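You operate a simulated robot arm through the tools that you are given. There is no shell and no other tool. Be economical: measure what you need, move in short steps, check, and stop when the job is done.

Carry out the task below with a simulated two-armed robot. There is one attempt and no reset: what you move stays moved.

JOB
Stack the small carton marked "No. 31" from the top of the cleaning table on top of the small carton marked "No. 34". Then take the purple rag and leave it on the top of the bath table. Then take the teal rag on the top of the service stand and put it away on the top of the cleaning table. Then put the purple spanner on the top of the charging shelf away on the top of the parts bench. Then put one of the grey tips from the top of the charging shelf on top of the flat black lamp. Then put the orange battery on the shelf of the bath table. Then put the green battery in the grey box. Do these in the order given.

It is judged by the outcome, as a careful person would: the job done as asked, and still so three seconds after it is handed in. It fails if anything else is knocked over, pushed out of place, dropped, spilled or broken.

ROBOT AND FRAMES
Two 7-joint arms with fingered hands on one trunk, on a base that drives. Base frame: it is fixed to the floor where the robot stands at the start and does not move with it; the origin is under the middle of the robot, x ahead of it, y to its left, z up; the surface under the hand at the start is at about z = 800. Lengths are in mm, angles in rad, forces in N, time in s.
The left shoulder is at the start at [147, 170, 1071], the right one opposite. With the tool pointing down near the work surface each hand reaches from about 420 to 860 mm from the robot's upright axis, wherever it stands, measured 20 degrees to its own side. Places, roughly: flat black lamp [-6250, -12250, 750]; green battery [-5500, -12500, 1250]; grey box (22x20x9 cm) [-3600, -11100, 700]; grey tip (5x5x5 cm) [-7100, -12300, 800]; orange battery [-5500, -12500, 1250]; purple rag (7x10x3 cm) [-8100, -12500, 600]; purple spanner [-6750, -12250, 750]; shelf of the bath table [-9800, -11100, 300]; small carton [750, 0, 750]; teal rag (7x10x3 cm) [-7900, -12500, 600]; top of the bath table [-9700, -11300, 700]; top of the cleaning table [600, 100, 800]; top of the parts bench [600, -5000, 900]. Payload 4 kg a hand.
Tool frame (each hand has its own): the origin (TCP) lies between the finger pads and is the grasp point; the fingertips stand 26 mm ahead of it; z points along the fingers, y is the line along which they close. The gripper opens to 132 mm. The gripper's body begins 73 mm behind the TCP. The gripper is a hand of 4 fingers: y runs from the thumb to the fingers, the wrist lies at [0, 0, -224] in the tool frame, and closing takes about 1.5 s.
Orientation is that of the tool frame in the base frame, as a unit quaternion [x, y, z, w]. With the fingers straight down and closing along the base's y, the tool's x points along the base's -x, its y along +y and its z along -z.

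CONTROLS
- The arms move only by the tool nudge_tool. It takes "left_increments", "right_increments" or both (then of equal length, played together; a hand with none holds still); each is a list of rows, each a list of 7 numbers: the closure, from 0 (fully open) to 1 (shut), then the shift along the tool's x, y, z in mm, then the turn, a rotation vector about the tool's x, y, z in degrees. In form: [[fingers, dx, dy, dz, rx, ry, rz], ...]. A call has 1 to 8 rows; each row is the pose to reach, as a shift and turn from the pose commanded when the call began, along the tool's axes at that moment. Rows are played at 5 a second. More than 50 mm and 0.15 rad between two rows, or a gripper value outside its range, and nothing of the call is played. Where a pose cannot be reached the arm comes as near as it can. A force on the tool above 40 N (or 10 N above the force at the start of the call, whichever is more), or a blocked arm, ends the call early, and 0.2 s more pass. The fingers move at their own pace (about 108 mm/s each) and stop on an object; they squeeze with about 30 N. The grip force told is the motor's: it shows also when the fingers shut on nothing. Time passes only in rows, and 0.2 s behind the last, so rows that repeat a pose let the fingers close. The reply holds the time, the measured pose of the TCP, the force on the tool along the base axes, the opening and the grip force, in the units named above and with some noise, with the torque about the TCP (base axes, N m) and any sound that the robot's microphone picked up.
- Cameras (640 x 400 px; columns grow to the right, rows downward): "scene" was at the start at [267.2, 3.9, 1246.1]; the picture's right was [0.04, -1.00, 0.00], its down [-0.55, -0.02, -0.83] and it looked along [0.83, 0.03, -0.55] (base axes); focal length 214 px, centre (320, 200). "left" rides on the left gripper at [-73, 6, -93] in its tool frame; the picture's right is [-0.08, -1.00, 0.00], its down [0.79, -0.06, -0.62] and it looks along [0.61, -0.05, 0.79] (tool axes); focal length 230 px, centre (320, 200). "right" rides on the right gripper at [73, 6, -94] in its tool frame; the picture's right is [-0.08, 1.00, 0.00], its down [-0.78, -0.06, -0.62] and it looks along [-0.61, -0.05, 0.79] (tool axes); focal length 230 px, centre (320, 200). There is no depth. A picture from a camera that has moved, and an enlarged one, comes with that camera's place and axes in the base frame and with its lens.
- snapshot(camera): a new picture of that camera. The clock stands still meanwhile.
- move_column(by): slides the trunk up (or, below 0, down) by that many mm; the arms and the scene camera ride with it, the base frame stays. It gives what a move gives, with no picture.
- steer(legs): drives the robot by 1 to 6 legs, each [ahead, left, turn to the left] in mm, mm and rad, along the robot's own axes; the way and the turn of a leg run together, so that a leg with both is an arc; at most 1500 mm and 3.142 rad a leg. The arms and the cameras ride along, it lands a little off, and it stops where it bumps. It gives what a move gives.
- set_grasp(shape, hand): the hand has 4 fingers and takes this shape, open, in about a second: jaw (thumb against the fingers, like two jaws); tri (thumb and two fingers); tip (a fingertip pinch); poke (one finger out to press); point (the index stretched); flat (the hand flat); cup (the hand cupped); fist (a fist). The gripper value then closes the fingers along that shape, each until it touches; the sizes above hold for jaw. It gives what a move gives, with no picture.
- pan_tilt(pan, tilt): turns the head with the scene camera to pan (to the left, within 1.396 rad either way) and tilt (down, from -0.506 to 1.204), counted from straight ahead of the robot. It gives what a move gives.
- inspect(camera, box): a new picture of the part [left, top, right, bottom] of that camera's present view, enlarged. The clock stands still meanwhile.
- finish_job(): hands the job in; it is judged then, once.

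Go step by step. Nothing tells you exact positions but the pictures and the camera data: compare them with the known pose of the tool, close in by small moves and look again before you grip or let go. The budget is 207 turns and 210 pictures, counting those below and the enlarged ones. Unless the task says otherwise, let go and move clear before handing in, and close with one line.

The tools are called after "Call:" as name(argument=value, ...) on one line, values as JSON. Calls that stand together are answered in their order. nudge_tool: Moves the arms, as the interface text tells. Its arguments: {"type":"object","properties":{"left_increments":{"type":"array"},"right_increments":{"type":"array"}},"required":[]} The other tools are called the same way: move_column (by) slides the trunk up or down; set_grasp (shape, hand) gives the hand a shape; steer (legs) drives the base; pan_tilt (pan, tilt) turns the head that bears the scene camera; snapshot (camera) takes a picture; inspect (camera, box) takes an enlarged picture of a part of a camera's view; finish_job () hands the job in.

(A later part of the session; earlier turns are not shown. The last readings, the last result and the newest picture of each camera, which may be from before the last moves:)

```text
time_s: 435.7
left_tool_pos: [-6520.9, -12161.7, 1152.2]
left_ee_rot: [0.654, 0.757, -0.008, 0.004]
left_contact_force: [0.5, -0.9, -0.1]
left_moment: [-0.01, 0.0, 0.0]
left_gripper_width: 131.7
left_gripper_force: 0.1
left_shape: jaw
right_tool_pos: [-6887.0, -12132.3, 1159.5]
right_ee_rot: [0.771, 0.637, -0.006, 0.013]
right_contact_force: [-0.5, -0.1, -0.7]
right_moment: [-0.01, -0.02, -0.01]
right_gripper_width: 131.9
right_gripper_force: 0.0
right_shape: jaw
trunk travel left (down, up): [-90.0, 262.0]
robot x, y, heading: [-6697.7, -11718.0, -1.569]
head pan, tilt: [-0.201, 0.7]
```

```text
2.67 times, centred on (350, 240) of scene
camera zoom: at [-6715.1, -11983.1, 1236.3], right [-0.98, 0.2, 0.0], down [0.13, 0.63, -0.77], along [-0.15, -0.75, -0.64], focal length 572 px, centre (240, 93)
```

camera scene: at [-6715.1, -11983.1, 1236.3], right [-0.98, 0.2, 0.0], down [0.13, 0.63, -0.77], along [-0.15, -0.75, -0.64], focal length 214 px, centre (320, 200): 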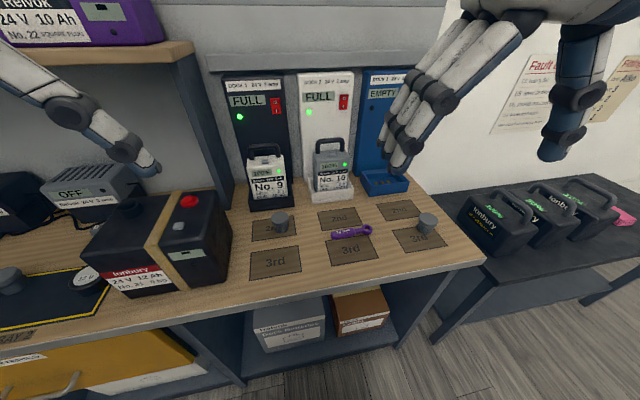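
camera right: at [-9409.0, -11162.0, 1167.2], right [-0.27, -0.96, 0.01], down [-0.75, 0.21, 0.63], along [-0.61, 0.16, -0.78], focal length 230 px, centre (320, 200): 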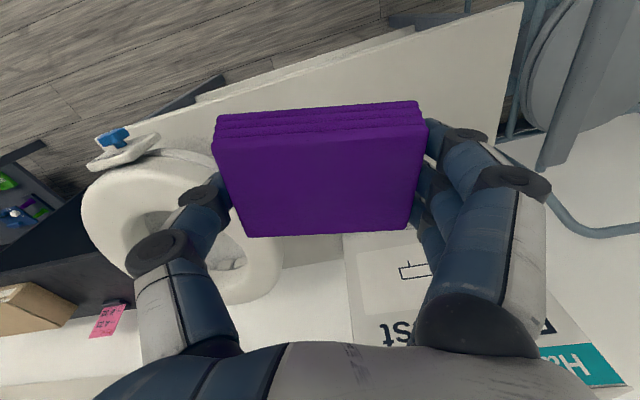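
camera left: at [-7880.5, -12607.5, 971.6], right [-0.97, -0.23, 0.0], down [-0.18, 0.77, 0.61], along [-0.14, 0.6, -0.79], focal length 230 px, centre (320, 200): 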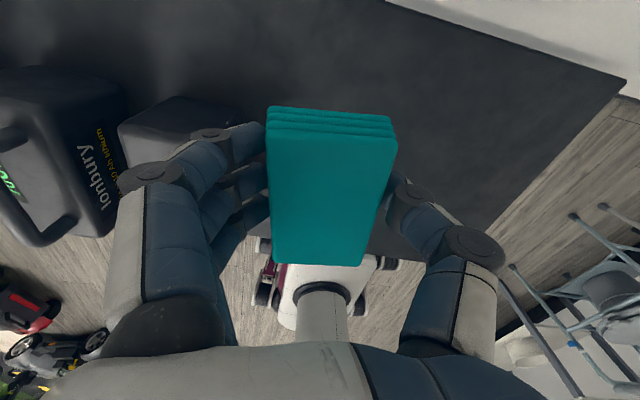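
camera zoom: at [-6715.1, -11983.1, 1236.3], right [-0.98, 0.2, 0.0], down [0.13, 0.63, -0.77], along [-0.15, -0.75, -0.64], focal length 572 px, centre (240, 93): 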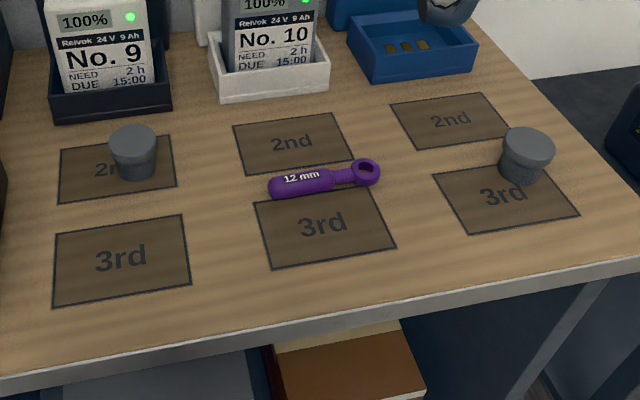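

The spanner lies along x, its handle centre near [-6861, -12379]. I bring the right hand above it while turning the hand about 79° so it closes across the handle.

Call:
nudge_tool(right_increments=[[0, -28, 8, 15, 0, 0, 8.4], [0, -58, 16, 35, 0, 0, 16.8], [0, -88, 25, 60, 0, 0, 25.2], [0.2, -118, 33, 85, 0, 0, 33.6], [0.3, -148, 42, 110, 0, 0, 42], [0.4, -178, 51, 135, 0, 0, 50.4], [0.4, -208, 60, 160, 0, 0, 58.8], [0.4, -238, 68, 185, 0, 0, 67.2]])

Call:
nudge_tool(right_increments=[[0.4, 0, 0, 0, 0, 0, 6], [0.4, 0, 0, 0, 0, 0, 11.5], [0.4, 0, 0, 0, 0, 0, 11.5]])

Call:
snapshot(camera="right")

Call:
snapshot(camera="scene")

```text
time_s: 437.5
left_tool_pos: [-6520.4, -12162.9, 1151.8]
left_ee_rot: [0.654, 0.757, -0.007, 0.002]
left_contact_force: [-0.3, -0.7, 0.0]
left_moment: [0.03, -0.01, -0.01]
left_gripper_width: 132.1
left_gripper_force: 0.0
left_shape: jaw
right_tool_pos: [-6863.3, -12385.2, 980.8]
right_ee_rot: [0.995, 0.103, 0.001, 0.013]
right_contact_force: [0.4, 0.1, -0.6]
right_moment: [-0.02, 0.01, -0.01]
right_gripper_width: 79.8
right_gripper_force: 0.0
right_shape: jaw
trunk travel left (down, up): [-90.0, 262.0]
robot x, y, heading: [-6698.0, -11718.7, -1.56]
head pan, tilt: [-0.201, 0.7]
```

```text
time_s: 438.3
left_tool_pos: [-6520.7, -12163.4, 1151.9]
left_ee_rot: [0.654, 0.756, -0.009, 0.004]
left_contact_force: [0.8, -0.7, 0.6]
left_moment: [0.01, -0.01, 0.0]
left_gripper_width: 131.7
left_gripper_force: 0.2
left_shape: jaw
right_tool_pos: [-6864.9, -12384.9, 980.3]
right_ee_rot: [1.0, 0.004, 0.003, 0.014]
right_contact_force: [-0.2, 0.1, 0.5]
right_moment: [0.03, 0.0, 0.0]
right_gripper_width: 79.7
right_gripper_force: 0.0
right_shape: jaw
trunk travel left (down, up): [-90.0, 262.0]
robot x, y, heading: [-6699.3, -11722.1, -1.563]
head pan, tilt: [-0.201, 0.7]
```

```text
132 pictures are left
camera right: at [-6792.2, -12387.7, 1074.7], right [-0.07, -1.0, 0.03], down [-0.79, 0.07, 0.61], along [-0.61, 0.02, -0.79], focal length 230 px, centre (320, 200)
```

right: 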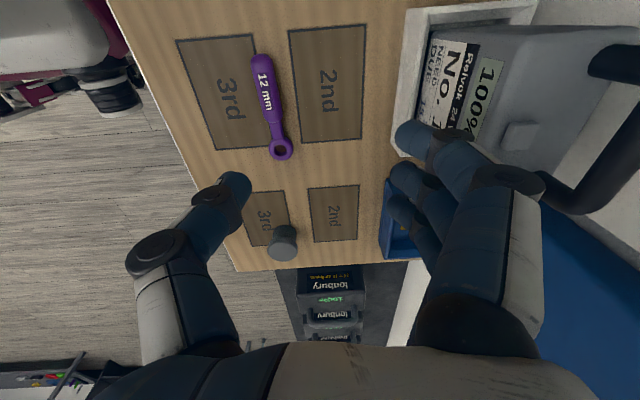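

```text
131 pictures are left
camera scene: at [-6715.3, -11983.2, 1236.2], right [-0.98, 0.2, 0.0], down [0.13, 0.63, -0.76], along [-0.15, -0.75, -0.64], focal length 214 px, centre (320, 200)
```

scene: 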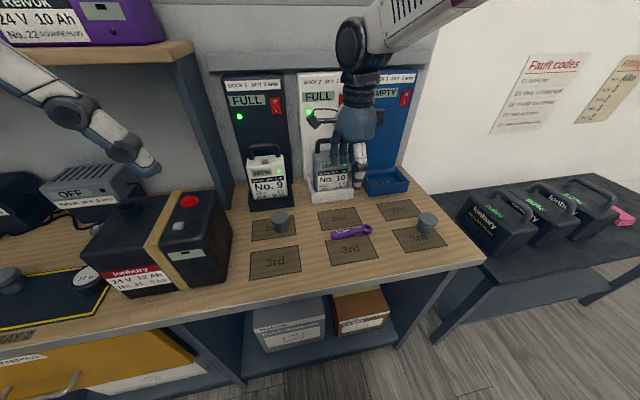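

Comparing both cameras, the shelf top is really at about 795, and the spanner lies at y of about -12336 from x = -6816 to -6917. I correct and lower partway.

Call:
nudge_tool(right_increments=[[0.4, 6, -24, 20, 0.8, 0, 0], [0.4, 13, -49, 50, 1.6, 0, 0], [0.4, 13, -49, 85, 1.6, 0, 0], [0.4, 13, -49, 110, 1.6, 0, 0], [0.4, 13, -49, 110, 1.6, 0, 0]])

Call:
snapshot(camera="right")

Call:
inspect(camera="scene", box=[270, 120, 450, 280])

```text
time_s: 439.5
left_tool_pos: [-6521.5, -12160.6, 1153.4]
left_ee_rot: [0.654, 0.756, -0.009, 0.004]
left_contact_force: [0.1, -0.7, -0.5]
left_moment: [-0.02, 0.01, -0.02]
left_gripper_width: 131.8
left_gripper_force: 0.0
left_shape: jaw
right_tool_pos: [-6852.8, -12337.9, 869.4]
right_ee_rot: [1.0, 0.004, 0.004, 0.0]
right_contact_force: [0.1, -0.7, -0.5]
right_moment: [0.04, 0.03, 0.01]
right_gripper_width: 79.7
right_gripper_force: 0.0
right_shape: jaw
trunk travel left (down, up): [-90.0, 262.0]
robot x, y, heading: [-6697.6, -11721.2, -1.566]
head pan, tilt: [-0.201, 0.7]
```

```text
130 pictures are left
camera right: at [-6779.1, -12343.3, 963.1], right [-0.07, -1.0, 0.0], down [-0.79, 0.05, 0.61], along [-0.61, 0.04, -0.79], focal length 230 px, centre (320, 200)
```

right: 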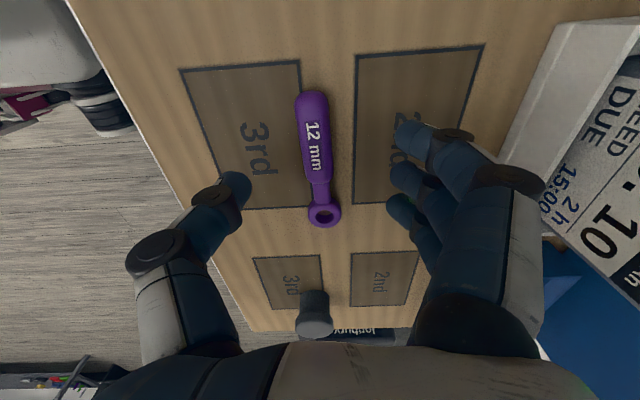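

```text
2.50 times, centred on (360, 200) of scene
camera zoom: at [-6715.3, -11982.8, 1236.4], right [-0.98, 0.2, 0.0], down [0.13, 0.63, -0.77], along [-0.15, -0.75, -0.64], focal length 536 px, centre (220, 200)
```

zoom: 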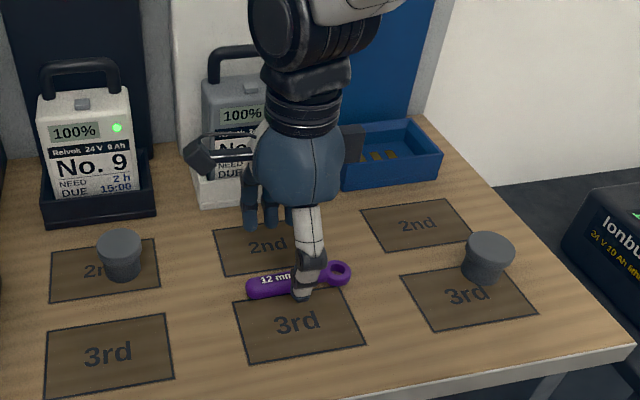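

Well centred. I lower to about 35 mm over the shelf and close slowly.

Call:
nudge_tool(right_increments=[[0.4, 5, -3, 15, 0, 0, 0], [0.4, 5, -3, 30, 0, 0, 0], [0.4, 5, -3, 36, 0, 0, 0], [0.6, 5, -3, 36, 0, 0, 0], [0.75, 5, -3, 36, 0, 0, 0], [0.75, 5, -3, 36, 0, 0, 0]])

Call:
snapshot(camera="right")

Call:
inspect(camera="scene", box=[300, 160, 420, 260])

```text
time_s: 440.9
left_tool_pos: [-6521.1, -12159.9, 1152.8]
left_ee_rot: [0.654, 0.756, -0.007, 0.004]
left_contact_force: [0.1, -0.4, 0.4]
left_moment: [0.0, 0.0, -0.03]
left_gripper_width: 131.9
left_gripper_force: 0.0
left_shape: jaw
right_tool_pos: [-6845.8, -12334.6, 833.8]
right_ee_rot: [1.0, 0.004, 0.003, 0.0]
right_contact_force: [0.1, -0.2, -0.2]
right_moment: [-0.02, -0.01, 0.0]
right_gripper_width: 33.4
right_gripper_force: 0.1
right_shape: jaw
trunk travel left (down, up): [-90.0, 262.0]
robot x, y, heading: [-6698.6, -11722.7, -1.567]
head pan, tilt: [-0.201, 0.7]
```

```text
128 pictures are left
camera right: at [-6773.4, -12340.9, 926.9], right [-0.07, -1.0, 0.0], down [-0.79, 0.05, 0.61], along [-0.61, 0.04, -0.79], focal length 230 px, centre (320, 200)
```

right: 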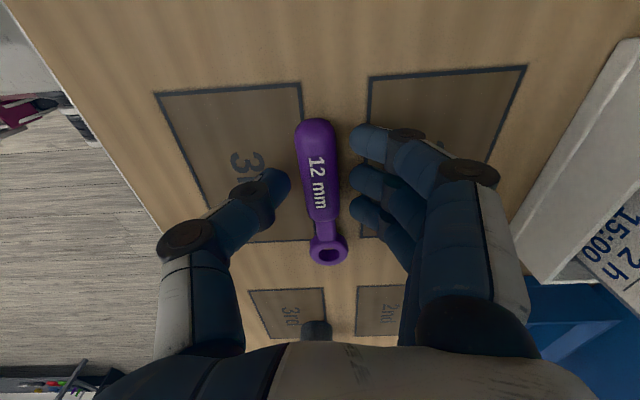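

```text
4.00 times, centred on (360, 210) of scene
camera zoom: at [-6715.2, -11983.1, 1236.3], right [-0.98, 0.2, 0.0], down [0.13, 0.63, -0.76], along [-0.15, -0.75, -0.64], focal length 858 px, centre (160, 160)
```

zoom: 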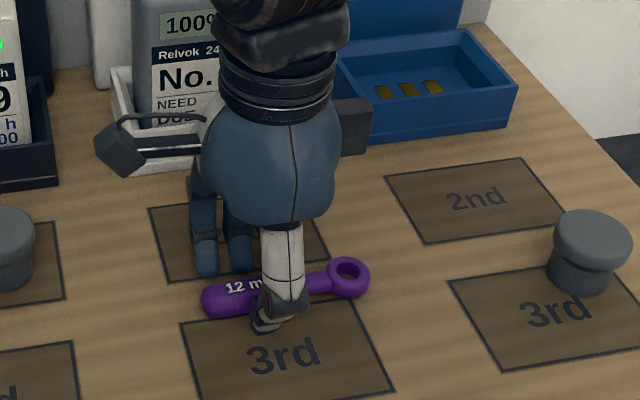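

The fingertips straddle the handle. I lower 8 mm more and close.

Call:
nudge_tool(right_increments=[[0.75, 0, 0, 4, 0, 0, 0], [0.75, 0, 0, 8, 0, 0, 0], [1, 0, 0, 8, 0, 0, 0], [1, 0, 0, 8, 0, 0, 0], [1, 0, 0, 8, 0, 0, 0], [1, 0, 0, 8, 0, 0, 0]])

Call:
snapshot(camera="right")

```text
time_s: 442.3
left_tool_pos: [-6521.6, -12161.2, 1152.7]
left_ee_rot: [0.654, 0.757, -0.009, 0.004]
left_contact_force: [0.3, 0.3, -0.2]
left_moment: [0.01, -0.01, -0.03]
left_gripper_width: 132.0
left_gripper_force: 0.1
left_shape: jaw
right_tool_pos: [-6845.6, -12335.4, 826.8]
right_ee_rot: [1.0, 0.005, 0.003, 0.001]
right_contact_force: [-0.8, -2.9, 5.7]
right_moment: [-0.2, -0.08, -0.05]
right_gripper_width: 20.9
right_gripper_force: 29.9
right_shape: jaw
trunk travel left (down, up): [-90.0, 262.0]
robot x, y, heading: [-6696.8, -11722.7, -1.568]
head pan, tilt: [-0.201, 0.7]
```

```text
126 pictures are left
camera right: at [-6773.2, -12340.8, 919.8], right [-0.07, -1.0, 0.0], down [-0.79, 0.05, 0.61], along [-0.61, 0.04, -0.79], focal length 230 px, centre (320, 200)
```

right: 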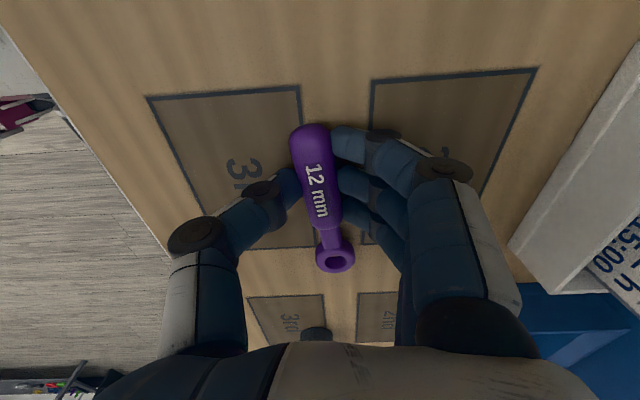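

Gripped at 21 mm wide. I lift and check.

Call:
nudge_tool(right_increments=[[1, 0, 0, -15, 0, 0, 0], [1, 0, 0, -50, 0, 0, 0], [1, 0, 0, -95, 0, 0, 0], [1, 0, 0, -140, 0, 0, 0], [1, 0, 0, -180, 0, 0, 0]])

Call:
snapshot(camera="right")

Call:
snapshot(camera="scene")

```text
time_s: 443.5
left_tool_pos: [-6520.7, -12162.0, 1152.0]
left_ee_rot: [0.654, 0.757, -0.008, 0.005]
left_contact_force: [1.2, 0.4, -1.0]
left_moment: [0.0, 0.01, -0.01]
left_gripper_width: 131.8
left_gripper_force: 0.1
left_shape: jaw
right_tool_pos: [-6846.8, -12335.1, 1006.7]
right_ee_rot: [1.0, 0.005, 0.003, 0.0]
right_contact_force: [-0.4, 0.3, -0.5]
right_moment: [0.04, -0.03, 0.0]
right_gripper_width: 20.3
right_gripper_force: 30.5
right_shape: jaw
trunk travel left (down, up): [-90.0, 262.0]
robot x, y, heading: [-6694.6, -11721.5, -1.567]
head pan, tilt: [-0.201, 0.7]
```

```text
125 pictures are left
camera right: at [-6773.7, -12340.9, 1099.9], right [-0.07, -1.0, 0.0], down [-0.79, 0.05, 0.61], along [-0.61, 0.04, -0.79], focal length 230 px, centre (320, 200)
```

right: 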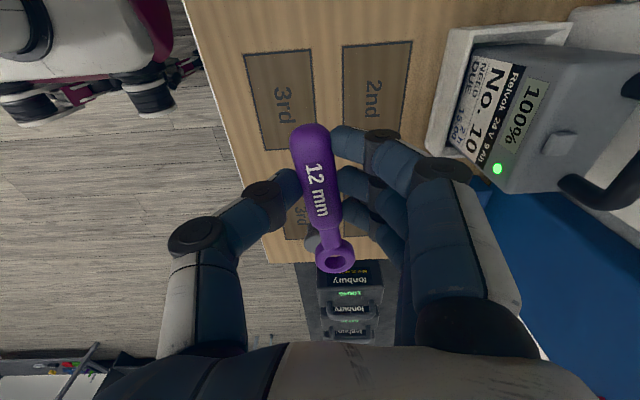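

```text
124 pictures are left
camera scene: at [-6714.8, -11982.8, 1236.4], right [-0.98, 0.2, 0.0], down [0.13, 0.63, -0.77], along [-0.15, -0.75, -0.64], focal length 214 px, centre (320, 200)
```

scene: 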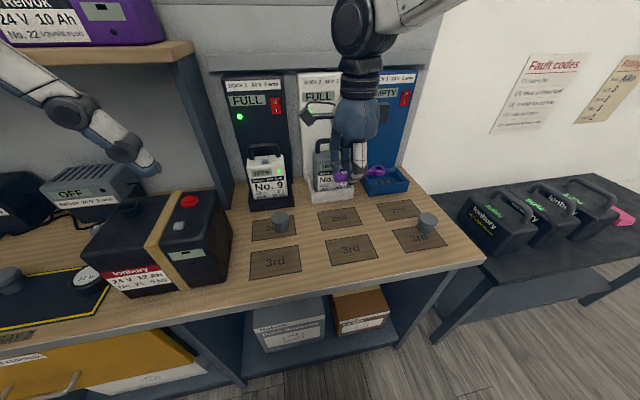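

The spanner is held. I retract, back off and drive to the parts bench by the known route.

Call:
nudge_tool(right_increments=[[1, 0, -40, -20, 0, 0, 0], [1, 0, -80, -45, 0, 0, 0], [1, 0, -120, -70, 0, 0, 0], [1, 0, -160, -95, 0, 0, 0], [1, 0, -190, -120, 0, 0, 0]])

Call:
steer(legs=[[-430, 0, 0], [0, 0, 1.569], [1500, 0, 0], [560, 0, 0]])

Call:
pan_tilt(pan=0, tilt=0.4)

Call:
snapshot(camera="scene")

```text
time_s: 444.7
left_tool_pos: [-6522.3, -12160.6, 1153.0]
left_ee_rot: [0.654, 0.756, -0.008, 0.004]
left_contact_force: [0.8, 0.4, -0.5]
left_moment: [-0.02, 0.0, 0.02]
left_gripper_width: 132.0
left_gripper_force: 0.0
left_shape: jaw
right_tool_pos: [-6848.8, -12144.9, 1125.6]
right_ee_rot: [1.0, 0.004, 0.002, 0.001]
right_contact_force: [1.0, 0.4, -1.2]
right_moment: [-0.04, -0.02, 0.01]
right_gripper_width: 20.5
right_gripper_force: 29.7
right_shape: jaw
trunk travel left (down, up): [-90.0, 262.0]
robot x, y, heading: [-6699.3, -11720.9, -1.567]
head pan, tilt: [-0.201, 0.7]
```

```text
time_s: 460.9
left_tool_pos: [-4205.7, -11111.0, 1152.1]
left_ee_rot: [-0.072, 0.997, -0.003, 0.008]
left_contact_force: [-0.3, 0.9, 1.0]
left_moment: [0.06, 0.02, 0.0]
left_gripper_width: 131.9
left_gripper_force: 0.1
left_shape: jaw
right_tool_pos: [-4222.1, -11439.6, 1126.1]
right_ee_rot: [0.704, 0.71, 0.003, -0.002]
right_contact_force: [0.3, -0.2, -1.4]
right_moment: [0.02, 0.01, 0.01]
right_gripper_width: 20.3
right_gripper_force: 29.9
right_shape: jaw
trunk travel left (down, up): [-90.0, 262.0]
robot x, y, heading: [-4646.8, -11288.7, 0.003]
head pan, tilt: [-0.201, 0.7]
```

```text
time_s: 461.7
left_tool_pos: [-4205.7, -11112.0, 1152.9]
left_ee_rot: [-0.072, 0.997, -0.003, 0.009]
left_contact_force: [0.4, -0.7, 0.0]
left_moment: [0.0, 0.01, -0.01]
left_gripper_width: 131.9
left_gripper_force: 0.1
left_shape: jaw
right_tool_pos: [-4222.0, -11438.7, 1125.4]
right_ee_rot: [0.704, 0.71, 0.002, -0.002]
right_contact_force: [1.4, 0.2, -1.6]
right_moment: [0.04, 0.01, -0.02]
right_gripper_width: 20.1
right_gripper_force: 30.3
right_shape: jaw
trunk travel left (down, up): [-90.0, 262.0]
robot x, y, heading: [-4644.5, -11287.9, 0.003]
head pan, tilt: [0.0, 0.4]
```

```text
123 pictures are left
camera scene: at [-4375.5, -11287.8, 1263.0], right [0.0, -1.0, 0.0], down [-0.39, 0.0, -0.92], along [0.92, 0.0, -0.39], focal length 214 px, centre (320, 200)
```

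scene: 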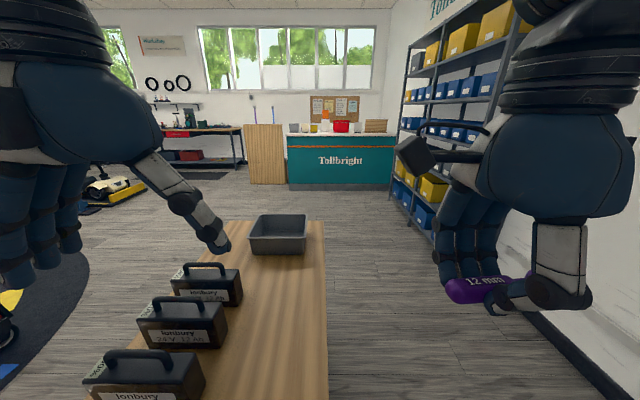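

The spanner is secure. I continue: around the desk, east, then north up the aisle to the parts bench.

Call:
steer(legs=[[0, 1080, 0], [1270, 0, 0], [1000, 0, 0], [1000, 1000, 0], [1040, 50, 0], [0, 0, 1.568]])

Call:
steer(legs=[[1500, 0, 0], [1300, 0, 0]])

Call:
pan_tilt(pan=-0.6, tilt=0.4)

Call:
snapshot(camera="scene")

```text
time_s: 499.6
left_tool_pos: [-501.6, -8728.2, 1152.7]
left_ee_rot: [0.746, -0.666, -0.004, -0.008]
left_contact_force: [-1.0, 1.1, 0.0]
left_moment: [-0.03, 0.0, -0.01]
left_gripper_width: 131.9
left_gripper_force: 0.0
left_shape: jaw
right_tool_pos: [-175.3, -8755.5, 1125.5]
right_ee_rot: [0.012, 1.0, 0.001, -0.004]
right_contact_force: [0.0, -0.1, -1.7]
right_moment: [0.01, 0.02, 0.02]
right_gripper_width: 20.0
right_gripper_force: 29.9
right_shape: jaw
trunk travel left (down, up): [-90.0, 262.0]
robot x, y, heading: [-341.7, -9173.8, 1.539]
head pan, tilt: [0.0, 0.4]
```

```text
time_s: 513.1
left_tool_pos: [-430.0, -5928.8, 1152.6]
left_ee_rot: [0.746, -0.666, -0.005, -0.009]
left_contact_force: [0.9, 0.0, -0.6]
left_moment: [0.0, 0.04, 0.03]
left_gripper_width: 131.6
left_gripper_force: 0.0
left_shape: jaw
right_tool_pos: [-102.4, -5957.5, 1124.3]
right_ee_rot: [0.012, 1.0, 0.0, -0.004]
right_contact_force: [-0.7, 0.1, -2.2]
right_moment: [0.0, -0.01, -0.02]
right_gripper_width: 19.8
right_gripper_force: 29.8
right_shape: jaw
trunk travel left (down, up): [-90.0, 262.0]
robot x, y, heading: [-269.3, -6377.0, 1.541]
head pan, tilt: [0.0, 0.4]
```

```text
time_s: 514.1
left_tool_pos: [-429.1, -5929.4, 1153.7]
left_ee_rot: [0.745, -0.667, -0.004, -0.008]
left_contact_force: [0.3, -0.1, 0.3]
left_moment: [-0.01, 0.02, -0.03]
left_gripper_width: 131.9
left_gripper_force: 0.0
left_shape: jaw
right_tool_pos: [-102.1, -5958.0, 1124.8]
right_ee_rot: [0.013, 1.0, 0.0, -0.004]
right_contact_force: [-0.4, 0.4, -0.8]
right_moment: [-0.02, -0.02, -0.01]
right_gripper_width: 20.1
right_gripper_force: 29.6
right_shape: jaw
trunk travel left (down, up): [-90.0, 262.0]
robot x, y, heading: [-267.4, -6375.1, 1.541]
head pan, tilt: [-0.6, 0.4]
```

```text
122 pictures are left
camera scene: at [-207.9, -6122.1, 1263.1], right [0.81, -0.59, 0.0], down [-0.23, -0.31, -0.92], along [0.54, 0.74, -0.39], focal length 214 px, centre (320, 200)
```

scene: 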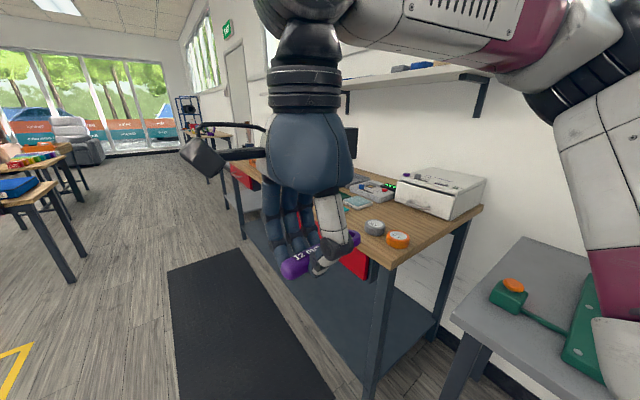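

The bench runs from about y = -5700. I drive on to y of about -5000, keep off the bench a little, and turn to face it.

Call:
steer(legs=[[1300, 180, 0], [0, 0, -1.541]])

Call:
pan_tilt(pan=0, tilt=0.5)

Call:
snapshot(camera="scene")

```text
time_s: 524.5
left_tool_pos: [31.4, -4897.5, 1153.4]
left_ee_rot: [-0.069, 0.998, -0.003, 0.01]
left_contact_force: [-0.3, -0.3, -0.8]
left_moment: [0.02, 0.0, 0.02]
left_gripper_width: 132.0
left_gripper_force: 0.0
left_shape: jaw
right_tool_pos: [12.4, -5225.9, 1124.4]
right_ee_rot: [0.706, 0.708, 0.002, -0.002]
right_contact_force: [-0.3, -0.2, -1.2]
right_moment: [0.0, -0.02, -0.01]
right_gripper_width: 19.9
right_gripper_force: 29.7
right_shape: jaw
trunk travel left (down, up): [-90.0, 262.0]
robot x, y, heading: [-416.0, -5073.3, 0.002]
head pan, tilt: [-0.6, 0.4]
```

```text
time_s: 525.5
left_tool_pos: [31.3, -4897.7, 1152.5]
left_ee_rot: [-0.069, 0.998, -0.004, 0.009]
left_contact_force: [-0.5, 0.4, -0.6]
left_moment: [0.01, -0.01, -0.03]
left_gripper_width: 131.9
left_gripper_force: 0.0
left_shape: jaw
right_tool_pos: [13.2, -5226.2, 1124.7]
right_ee_rot: [0.706, 0.708, 0.003, -0.002]
right_contact_force: [0.0, -0.1, -0.5]
right_moment: [0.01, 0.01, 0.0]
right_gripper_width: 19.6
right_gripper_force: 29.9
right_shape: jaw
trunk travel left (down, up): [-90.0, 262.0]
robot x, y, heading: [-412.8, -5072.5, -0.002]
head pan, tilt: [0.0, 0.499]
```

```text
121 pictures are left
camera scene: at [-141.4, -5073.0, 1254.0], right [0.0, -1.0, 0.0], down [-0.48, 0.0, -0.88], along [0.88, 0.0, -0.48], focal length 214 px, centre (320, 200)
```

scene: 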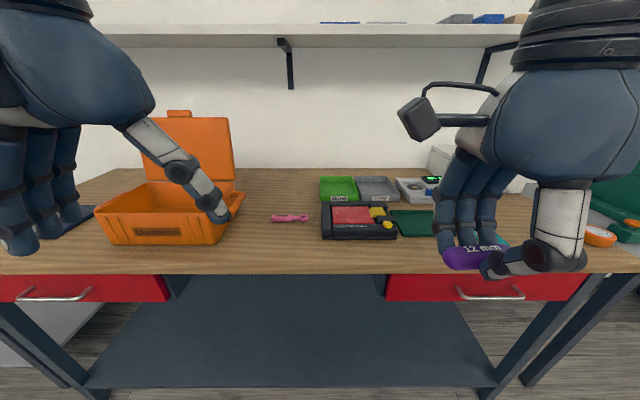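

The bench has a free strip in front of the pink spanner, around [265, -4990]. I shift left and closer so the right hand can place the purple spanner there.

Call:
steer(legs=[[120, 200, 0]])

Call:
pan_tilt(pan=-0.15, tilt=0.7)

Call:
snapshot(camera="scene")

Call:
snapshot(camera="right")

```text
time_s: 527.9
left_tool_pos: [150.6, -4698.0, 1153.2]
left_ee_rot: [-0.07, 0.998, -0.003, 0.008]
left_contact_force: [-0.5, -0.3, 1.4]
left_moment: [-0.01, -0.01, 0.01]
left_gripper_width: 132.1
left_gripper_force: 0.0
left_shape: jaw
right_tool_pos: [134.4, -5025.8, 1124.2]
right_ee_rot: [0.705, 0.709, 0.003, -0.003]
right_contact_force: [-0.4, 0.3, -0.7]
right_moment: [0.01, 0.02, 0.0]
right_gripper_width: 19.9
right_gripper_force: 29.8
right_shape: jaw
trunk travel left (down, up): [-90.0, 262.0]
robot x, y, heading: [-290.3, -4870.7, -0.0]
head pan, tilt: [0.0, 0.499]
```

```text
time_s: 528.6
left_tool_pos: [151.1, -4698.7, 1152.5]
left_ee_rot: [-0.07, 0.997, -0.003, 0.009]
left_contact_force: [0.8, 0.4, -0.5]
left_moment: [-0.02, 0.02, -0.02]
left_gripper_width: 131.8
left_gripper_force: 0.0
left_shape: jaw
right_tool_pos: [134.3, -5025.6, 1125.8]
right_ee_rot: [0.705, 0.709, 0.002, -0.002]
right_contact_force: [-0.6, -0.3, -0.7]
right_moment: [0.05, 0.01, 0.0]
right_gripper_width: 19.7
right_gripper_force: 30.3
right_shape: jaw
trunk travel left (down, up): [-90.0, 262.0]
robot x, y, heading: [-288.4, -4873.6, 0.003]
head pan, tilt: [-0.15, 0.7]
```

```text
120 pictures are left
camera scene: at [-27.8, -4886.4, 1236.3], right [-0.15, -0.99, 0.0], down [-0.64, 0.1, -0.77], along [0.76, -0.11, -0.64], focal length 214 px, centre (320, 200)
```

scene: 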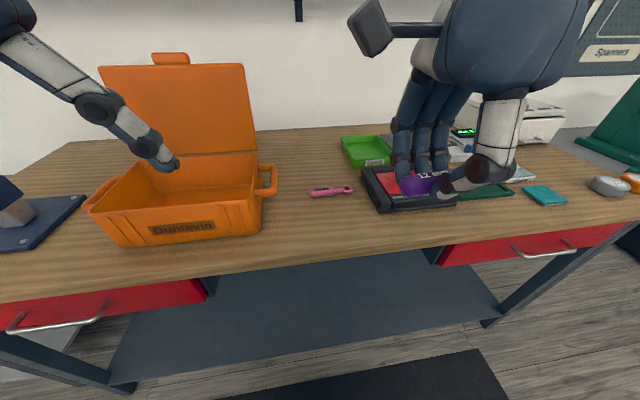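

```text
119 pictures are left
camera right: at [138.7, -4954.1, 1218.2], right [1.0, -0.07, 0.0], down [-0.06, -0.79, 0.61], along [-0.04, -0.61, -0.79], focal length 230 px, centre (320, 200)
```

right: 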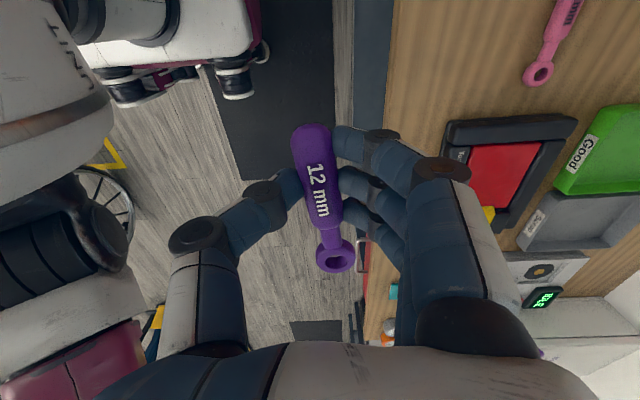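

Target [275, -4965] is clear. I move over it and lower partway.

Call:
nudge_tool(right_increments=[[1, 15, 35, 10, 0, 0, 0], [1, 30, 70, 25, 0, 0, 0], [1, 45, 105, 45, 0, 0, 0], [1, 60, 141, 70, 0, 0, 0], [1, 60, 141, 110, 0, 0, 0], [1, 60, 141, 145, 0, 0, 0], [1, 60, 141, 145, 0, 0, 0]])

Call:
snapshot(camera="scene")

Call:
snapshot(camera="right")

```text
time_s: 530.2
left_tool_pos: [150.5, -4699.1, 1153.5]
left_ee_rot: [-0.07, 0.998, -0.003, 0.009]
left_contact_force: [-0.1, 0.0, 0.2]
left_moment: [-0.02, -0.02, -0.02]
left_gripper_width: 131.8
left_gripper_force: 0.1
left_shape: jaw
right_tool_pos: [274.6, -4966.1, 979.6]
right_ee_rot: [0.705, 0.709, 0.003, -0.002]
right_contact_force: [0.1, 0.1, -1.3]
right_moment: [0.06, -0.01, -0.01]
right_gripper_width: 20.0
right_gripper_force: 30.1
right_shape: jaw
trunk travel left (down, up): [-90.0, 262.0]
robot x, y, heading: [-293.1, -4873.5, -0.003]
head pan, tilt: [-0.15, 0.7]
```

```text
118 pictures are left
camera scene: at [-28.2, -4886.6, 1236.4], right [-0.15, -0.99, 0.0], down [-0.64, 0.1, -0.77], along [0.76, -0.12, -0.64], focal length 214 px, centre (320, 200)
```

scene: 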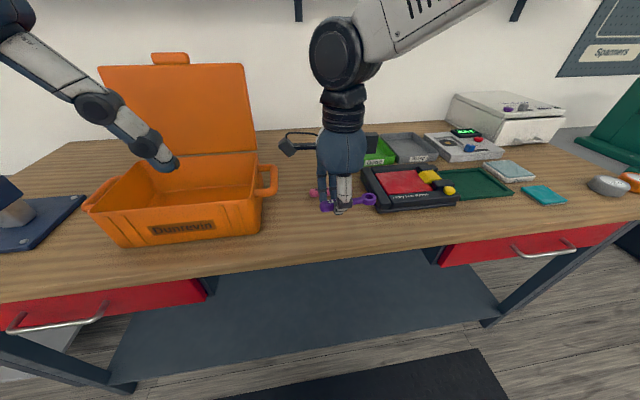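

```text
117 pictures are left
camera right: at [279.5, -4893.2, 1073.8], right [1.0, -0.07, 0.0], down [-0.06, -0.79, 0.61], along [-0.04, -0.61, -0.79], focal length 230 px, centre (320, 200)
```

right: 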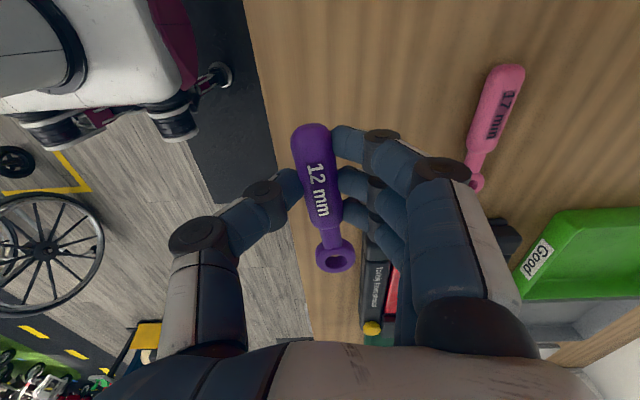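

I shift 22 mm further in from the edge and lower to just above the bench.

Call:
nudge_tool(right_increments=[[1, 0, 22, 10, 0, 0, 0], [1, 0, 22, 25, 0, 0, 0], [1, 0, 22, 35, 0, 0, 0], [1, 0, 22, 35, 0, 0, 0]])

Call:
inspect(camera="scene", box=[270, 140, 420, 250])

Call:
snapshot(camera="right")

```text
time_s: 531.2
left_tool_pos: [150.9, -4698.0, 1153.1]
left_ee_rot: [-0.069, 0.998, -0.003, 0.008]
left_contact_force: [0.6, -0.2, -0.2]
left_moment: [0.0, -0.02, 0.01]
left_gripper_width: 131.9
left_gripper_force: 0.1
left_shape: jaw
right_tool_pos: [295.8, -4964.7, 943.7]
right_ee_rot: [0.705, 0.709, 0.002, -0.003]
right_contact_force: [0.1, 0.1, 0.0]
right_moment: [-0.01, -0.03, 0.01]
right_gripper_width: 19.8
right_gripper_force: 30.1
right_shape: jaw
trunk travel left (down, up): [-90.0, 262.0]
robot x, y, heading: [-292.6, -4874.0, -0.002]
head pan, tilt: [-0.15, 0.7]
```

```text
3.64 times, centred on (345, 195) of scene
camera zoom: at [-27.9, -4886.5, 1236.3], right [-0.15, -0.99, 0.0], down [-0.64, 0.1, -0.77], along [0.76, -0.11, -0.64], focal length 780 px, centre (229, 218)
```

zoom: 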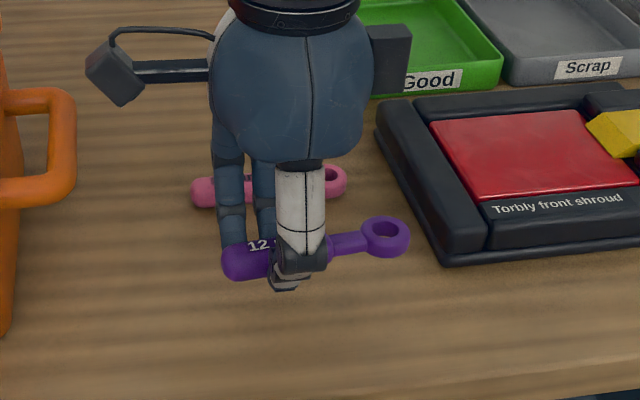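

```text
115 pictures are left
camera right: at [301.7, -4892.6, 1038.3], right [1.0, -0.07, 0.0], down [-0.06, -0.79, 0.61], along [-0.04, -0.61, -0.79], focal length 230 px, centre (320, 200)
```

right: 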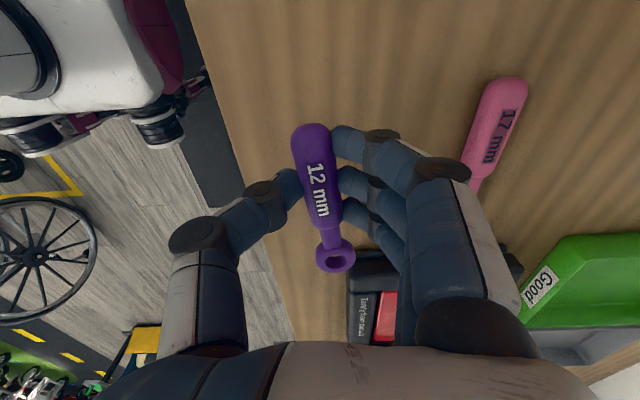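

Call:
nudge_tool(right_increments=[[1, 0, 0, 4, 0, 0, 0], [1, 0, 0, 8, 0, 0, 0], [1, 0, 0, 11, 0, 0, 0], [1, 0, 0, 14, 0, 0, 0], [1, 0, 0, 17, 0, 0, 0]])

Call:
inspect(camera="scene", box=[270, 140, 420, 250])

```text
time_s: 532.4
left_tool_pos: [151.5, -4698.8, 1153.3]
left_ee_rot: [-0.069, 0.998, -0.003, 0.009]
left_contact_force: [0.1, 0.0, 0.1]
left_moment: [0.0, 0.02, 0.0]
left_gripper_width: 132.0
left_gripper_force: 0.0
left_shape: jaw
right_tool_pos: [296.2, -4963.4, 927.6]
right_ee_rot: [0.705, 0.709, 0.003, -0.003]
right_contact_force: [-0.1, 0.5, -1.0]
right_moment: [0.02, -0.05, -0.04]
right_gripper_width: 19.9
right_gripper_force: 30.0
right_shape: jaw
trunk travel left (down, up): [-90.0, 262.0]
robot x, y, heading: [-289.6, -4874.3, 0.0]
head pan, tilt: [-0.15, 0.7]
```

```text
3.64 times, centred on (345, 195) of scene
camera zoom: at [-27.7, -4886.4, 1236.2], right [-0.15, -0.99, 0.0], down [-0.64, 0.1, -0.76], along [0.76, -0.11, -0.64], focal length 780 px, centre (229, 218)
```

zoom: 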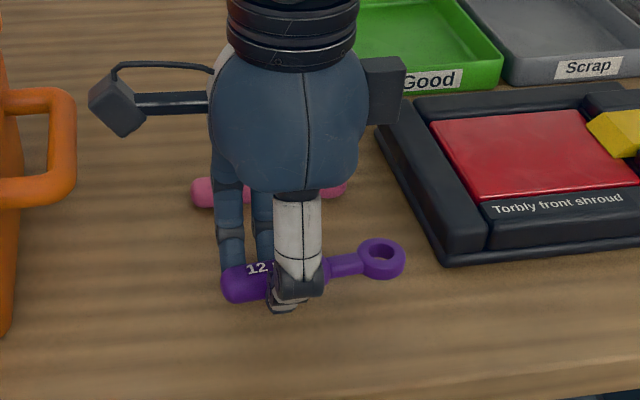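

Call:
nudge_tool(right_increments=[[1, 0, 0, 3, 0, 0, 0], [1, 0, 0, 6, 0, 0, 0], [1, 0, 0, 9, 0, 0, 0], [1, 0, 0, 12, 0, 0, 0], [1, 0, 0, 15, 0, 0, 0], [1, 0, 0, 18, 0, 0, 0]])

Call:
inspect(camera="scene", box=[270, 140, 420, 250])

```text
time_s: 533.8
left_tool_pos: [151.4, -4698.1, 1153.8]
left_ee_rot: [-0.069, 0.998, -0.002, 0.009]
left_contact_force: [-0.6, 0.0, 1.8]
left_moment: [0.0, -0.01, 0.01]
left_gripper_width: 132.1
left_gripper_force: 0.1
left_shape: jaw
right_tool_pos: [295.0, -4963.3, 910.8]
right_ee_rot: [0.705, 0.709, 0.003, -0.002]
right_contact_force: [0.0, 0.1, -0.3]
right_moment: [0.01, -0.01, 0.0]
right_gripper_width: 20.2
right_gripper_force: 30.2
right_shape: jaw
trunk travel left (down, up): [-90.0, 262.0]
robot x, y, heading: [-293.6, -4872.4, 0.0]
head pan, tilt: [-0.15, 0.7]
```

```text
3.64 times, centred on (345, 195) of scene
camera zoom: at [-27.7, -4886.4, 1236.2], right [-0.15, -0.99, 0.0], down [-0.64, 0.1, -0.76], along [0.76, -0.11, -0.64], focal length 780 px, centre (229, 218)
```

zoom: 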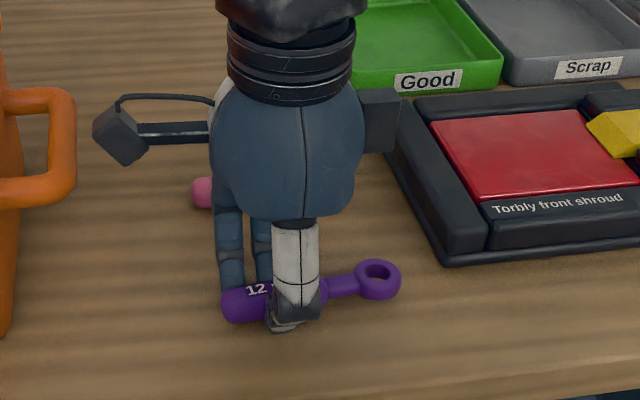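

The bench is lower than assumed, so I continue down in small steps until contact.

Call:
nudge_tool(right_increments=[[1, 0, 0, 4, 0, 0, 0], [1, 0, 0, 8, 0, 0, 0], [1, 0, 0, 12, 0, 0, 0], [1, 0, 0, 16, 0, 0, 0], [1, 0, 0, 20, 0, 0, 0], [1, 0, 0, 24, 0, 0, 0]])

Call:
inspect(camera="scene", box=[270, 140, 420, 250])

```text
time_s: 534.7
left_tool_pos: [148.8, -4698.6, 1155.4]
left_ee_rot: [-0.07, 0.998, -0.003, 0.011]
left_contact_force: [-0.1, -1.1, 0.0]
left_moment: [0.0, 0.01, 0.0]
left_gripper_width: 131.8
left_gripper_force: 0.1
left_shape: jaw
right_tool_pos: [296.3, -4963.2, 906.0]
right_ee_rot: [0.705, 0.709, 0.009, 0.003]
right_contact_force: [-7.8, -3.4, 33.2]
right_moment: [-0.11, 0.44, 0.02]
right_gripper_width: 21.7
right_gripper_force: 30.0
right_shape: jaw
trunk travel left (down, up): [-90.0, 262.0]
robot x, y, heading: [-288.1, -4870.9, -0.002]
head pan, tilt: [-0.15, 0.7]
stopped in row 4 (right hand): the force on the tool passed its limit at 45 N (the readings are from after the stop); the commanded pose is now the measured one
```

```text
3.64 times, centred on (345, 195) of scene
camera zoom: at [-31.6, -4886.7, 1237.6], right [-0.15, -0.99, 0.0], down [-0.63, 0.1, -0.77], along [0.76, -0.12, -0.64], focal length 780 px, centre (229, 218)
```

zoom: 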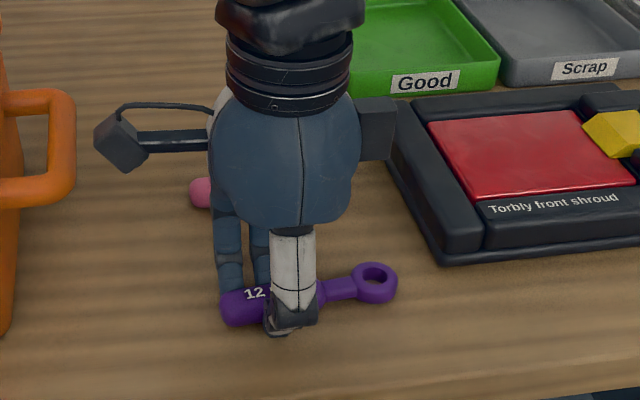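

Contact. I ease off, open partway and rise.

Call:
nudge_tool(right_increments=[[1, 0, 0, -3, 0, 0, 0], [0.8, 0, 0, -4, 0, 0, 0], [0.6, 0, 0, -5, 0, 0, 0], [0.5, 0, 0, -6, 0, 0, 0], [0.45, 0, 0, -8, 0, 0, 0], [0.45, 0, 0, -30, 0, 0, 0], [0.45, 0, 0, -70, 0, 0, 0], [0.45, 0, 0, -115, 0, 0, 0]])

Call:
snapshot(camera="scene")

```text
time_s: 536.5
left_tool_pos: [151.6, -4698.2, 1153.9]
left_ee_rot: [-0.069, 0.998, -0.003, 0.009]
left_contact_force: [0.5, -0.2, 0.7]
left_moment: [0.02, -0.05, -0.02]
left_gripper_width: 132.0
left_gripper_force: 0.1
left_shape: jaw
right_tool_pos: [297.2, -4964.3, 1016.3]
right_ee_rot: [0.706, 0.709, 0.006, 0.0]
right_contact_force: [0.0, 0.7, 1.1]
right_moment: [0.01, -0.02, -0.01]
right_gripper_width: 72.0
right_gripper_force: 0.1
right_shape: jaw
trunk travel left (down, up): [-90.0, 262.0]
robot x, y, heading: [-290.6, -4875.2, 0.002]
head pan, tilt: [-0.15, 0.7]
```

```text
111 pictures are left
camera scene: at [-28.4, -4886.7, 1236.4], right [-0.15, -0.99, 0.0], down [-0.64, 0.1, -0.77], along [0.76, -0.12, -0.64], focal length 214 px, centre (320, 200)
```

scene: 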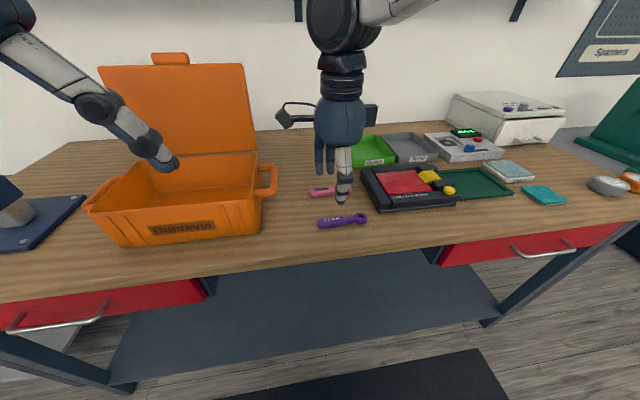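

The purple spanner lies on the parts bench. I retract and go back to the charging shelf for the grey tip.

Call:
nudge_tool(right_increments=[[0.3, -10, -35, -30, 0, 0, 0], [0, -20, -70, -60, 0, 0, 0], [0, -30, -105, -90, 0, 0, 0], [0, -40, -135, -115, 0, 0, 0]])

Call:
steer(legs=[[-130, 0, 0], [0, 0, -1.571], [1500, 0, 0], [1500, 0, 0], [1260, 0, 0]])

```text
time_s: 537.5
left_tool_pos: [152.1, -4698.1, 1153.9]
left_ee_rot: [-0.069, 0.998, -0.003, 0.008]
left_contact_force: [0.2, 0.2, 0.1]
left_moment: [0.0, 0.01, -0.01]
left_gripper_width: 131.6
left_gripper_force: 0.0
left_shape: jaw
right_tool_pos: [161.9, -5006.6, 1129.6]
right_ee_rot: [0.706, 0.708, 0.006, 0.001]
right_contact_force: [0.6, 0.4, 1.0]
right_moment: [-0.03, -0.01, 0.0]
right_gripper_width: 131.9
right_gripper_force: 0.0
right_shape: jaw
trunk travel left (down, up): [-90.0, 262.0]
robot x, y, heading: [-289.2, -4872.1, -0.001]
head pan, tilt: [-0.15, 0.7]
```

```text
time_s: 562.6
left_tool_pos: [-339.3, -9571.8, 1152.6]
left_ee_rot: [0.664, 0.747, -0.008, 0.004]
left_contact_force: [-0.1, 0.2, 0.5]
left_moment: [0.01, 0.0, 0.03]
left_gripper_width: 132.0
left_gripper_force: 0.1
left_shape: jaw
right_tool_pos: [-647.0, -9575.3, 1129.5]
right_ee_rot: [1.0, -0.009, 0.003, 0.004]
right_contact_force: [0.1, -0.1, -0.4]
right_moment: [-0.02, -0.01, 0.05]
right_gripper_width: 131.9
right_gripper_force: 0.1
right_shape: jaw
trunk travel left (down, up): [-90.0, 262.0]
robot x, y, heading: [-504.0, -9126.2, -1.594]
head pan, tilt: [-0.15, 0.7]
```

Call:
steer(legs=[[0, 0, -1.548], [890, 0, 0], [1000, 1050, 0], [1000, 0, 0], [1250, 0, 0], [0, 1050, 0]])

Call:
pan_tilt(pan=0.4, tilt=0.3)

Call:
snapshot(camera="scene")

```text
time_s: 600.0
left_tool_pos: [-5089.9, -11380.1, 1152.4]
left_ee_rot: [0.998, 0.067, -0.009, -0.003]
left_contact_force: [0.8, -1.2, -0.6]
left_moment: [0.02, -0.06, -0.03]
left_gripper_width: 132.4
left_gripper_force: 0.0
left_shape: jaw
right_tool_pos: [-5100.2, -11071.5, 1129.5]
right_ee_rot: [-0.706, 0.708, -0.001, -0.005]
right_contact_force: [-0.5, -0.3, 0.7]
right_moment: [0.0, 0.01, 0.0]
right_gripper_width: 132.2
right_gripper_force: 0.1
right_shape: jaw
trunk travel left (down, up): [-90.0, 262.0]
robot x, y, heading: [-4647.5, -11205.5, 3.139]
head pan, tilt: [-0.15, 0.7]
```

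```text
time_s: 600.9
left_tool_pos: [-5090.6, -11379.3, 1152.8]
left_ee_rot: [0.998, 0.068, -0.009, -0.003]
left_contact_force: [-0.4, 0.1, 0.3]
left_moment: [0.0, 0.03, 0.01]
left_gripper_width: 132.1
left_gripper_force: 0.1
left_shape: jaw
right_tool_pos: [-5100.3, -11072.1, 1128.8]
right_ee_rot: [-0.707, 0.708, 0.0, -0.006]
right_contact_force: [0.5, -0.3, -0.4]
right_moment: [-0.03, 0.01, 0.03]
right_gripper_width: 131.7
right_gripper_force: 0.0
right_shape: jaw
trunk travel left (down, up): [-90.0, 262.0]
robot x, y, heading: [-4648.4, -11204.9, 3.131]
head pan, tilt: [0.4, 0.3]
```

```text
110 pictures are left
camera scene: at [-4914.2, -11240.9, 1272.3], right [-0.38, 0.92, 0.0], down [0.27, 0.11, -0.96], along [-0.88, -0.37, -0.3], focal length 214 px, centre (320, 200)
```

scene: 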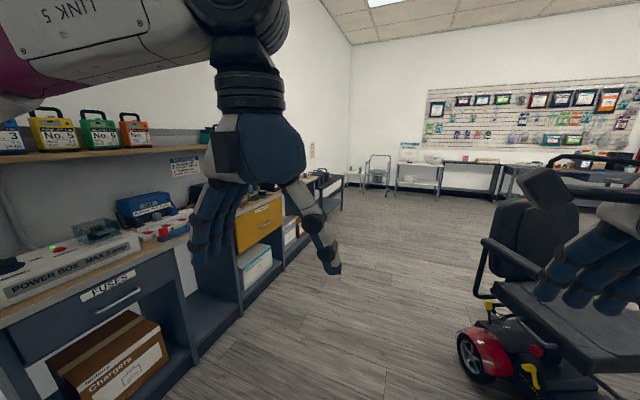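

I drive to x of about -6050 and face the shelf section with the lamp.

Call:
steer(legs=[[1400, 60, 0], [0, 0, 1.578], [400, 0, 0]])

Call:
pan_tilt(pan=-0.15, tilt=0.65)

Call:
snapshot(camera="scene")

```text
time_s: 613.9
left_tool_pos: [-5867.1, -12098.1, 1152.3]
left_ee_rot: [0.654, 0.757, -0.008, 0.005]
left_contact_force: [1.0, 0.2, 0.8]
left_moment: [0.0, -0.01, -0.02]
left_gripper_width: 131.8
left_gripper_force: 0.1
left_shape: jaw
right_tool_pos: [-6175.4, -12109.6, 1130.1]
right_ee_rot: [1.0, 0.004, 0.003, 0.003]
right_contact_force: [0.8, -0.8, -0.1]
right_moment: [-0.01, -0.01, -0.03]
right_gripper_width: 131.7
right_gripper_force: 0.1
right_shape: jaw
trunk travel left (down, up): [-90.0, 262.0]
robot x, y, heading: [-6043.1, -11654.3, -1.566]
head pan, tilt: [0.4, 0.3]
```

```text
time_s: 614.8
left_tool_pos: [-5868.2, -12097.5, 1153.6]
left_ee_rot: [0.654, 0.756, -0.008, 0.004]
left_contact_force: [0.2, 0.7, 0.2]
left_moment: [0.03, -0.01, 0.02]
left_gripper_width: 131.8
left_gripper_force: 0.0
left_shape: jaw
right_tool_pos: [-6175.2, -12108.6, 1130.1]
right_ee_rot: [1.0, 0.004, 0.004, 0.004]
right_contact_force: [0.6, 0.0, -0.5]
right_moment: [0.01, 0.0, 0.0]
right_gripper_width: 131.6
right_gripper_force: 0.2
right_shape: jaw
trunk travel left (down, up): [-90.0, 262.0]
robot x, y, heading: [-6049.1, -11653.2, -1.565]
head pan, tilt: [-0.15, 0.649]
```

```text
109 pictures are left
camera scene: at [-6058.4, -11920.7, 1240.6], right [-0.99, 0.14, 0.0], down [0.09, 0.6, -0.8], along [-0.12, -0.79, -0.6], focal length 214 px, centre (320, 200)
```

scene: 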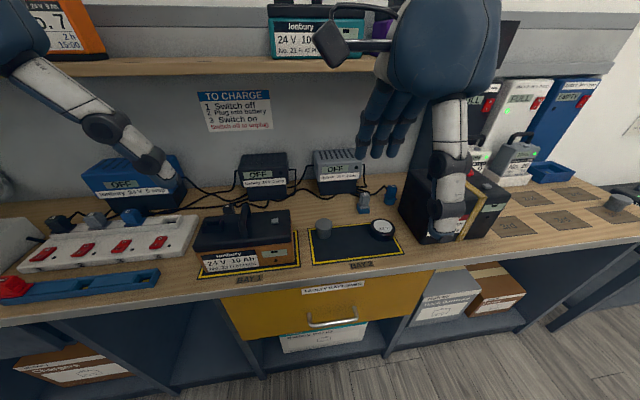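

Call:
inspect(camera="scene", box=[280, 160, 440, 280])

Call:
inspect(camera="scene", box=[60, 180, 240, 300])

```text
3.33 times, centred on (360, 220) of scene
camera zoom: at [-6058.4, -11920.7, 1240.6], right [-0.99, 0.14, 0.0], down [0.09, 0.6, -0.8], along [-0.12, -0.79, -0.6], focal length 715 px, centre (187, 133)
```

zoom: 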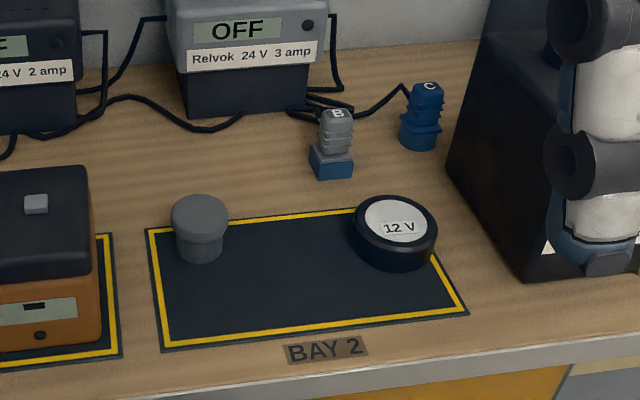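

```text
3.33 times, centred on (150, 240) of scene
camera zoom: at [-6058.4, -11920.7, 1240.6], right [-0.99, 0.14, 0.0], down [0.09, 0.6, -0.8], along [-0.12, -0.79, -0.6], focal length 715 px, centre (887, 67)
```

zoom: 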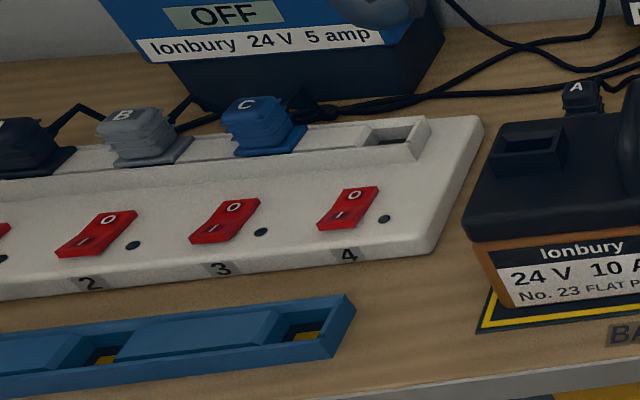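

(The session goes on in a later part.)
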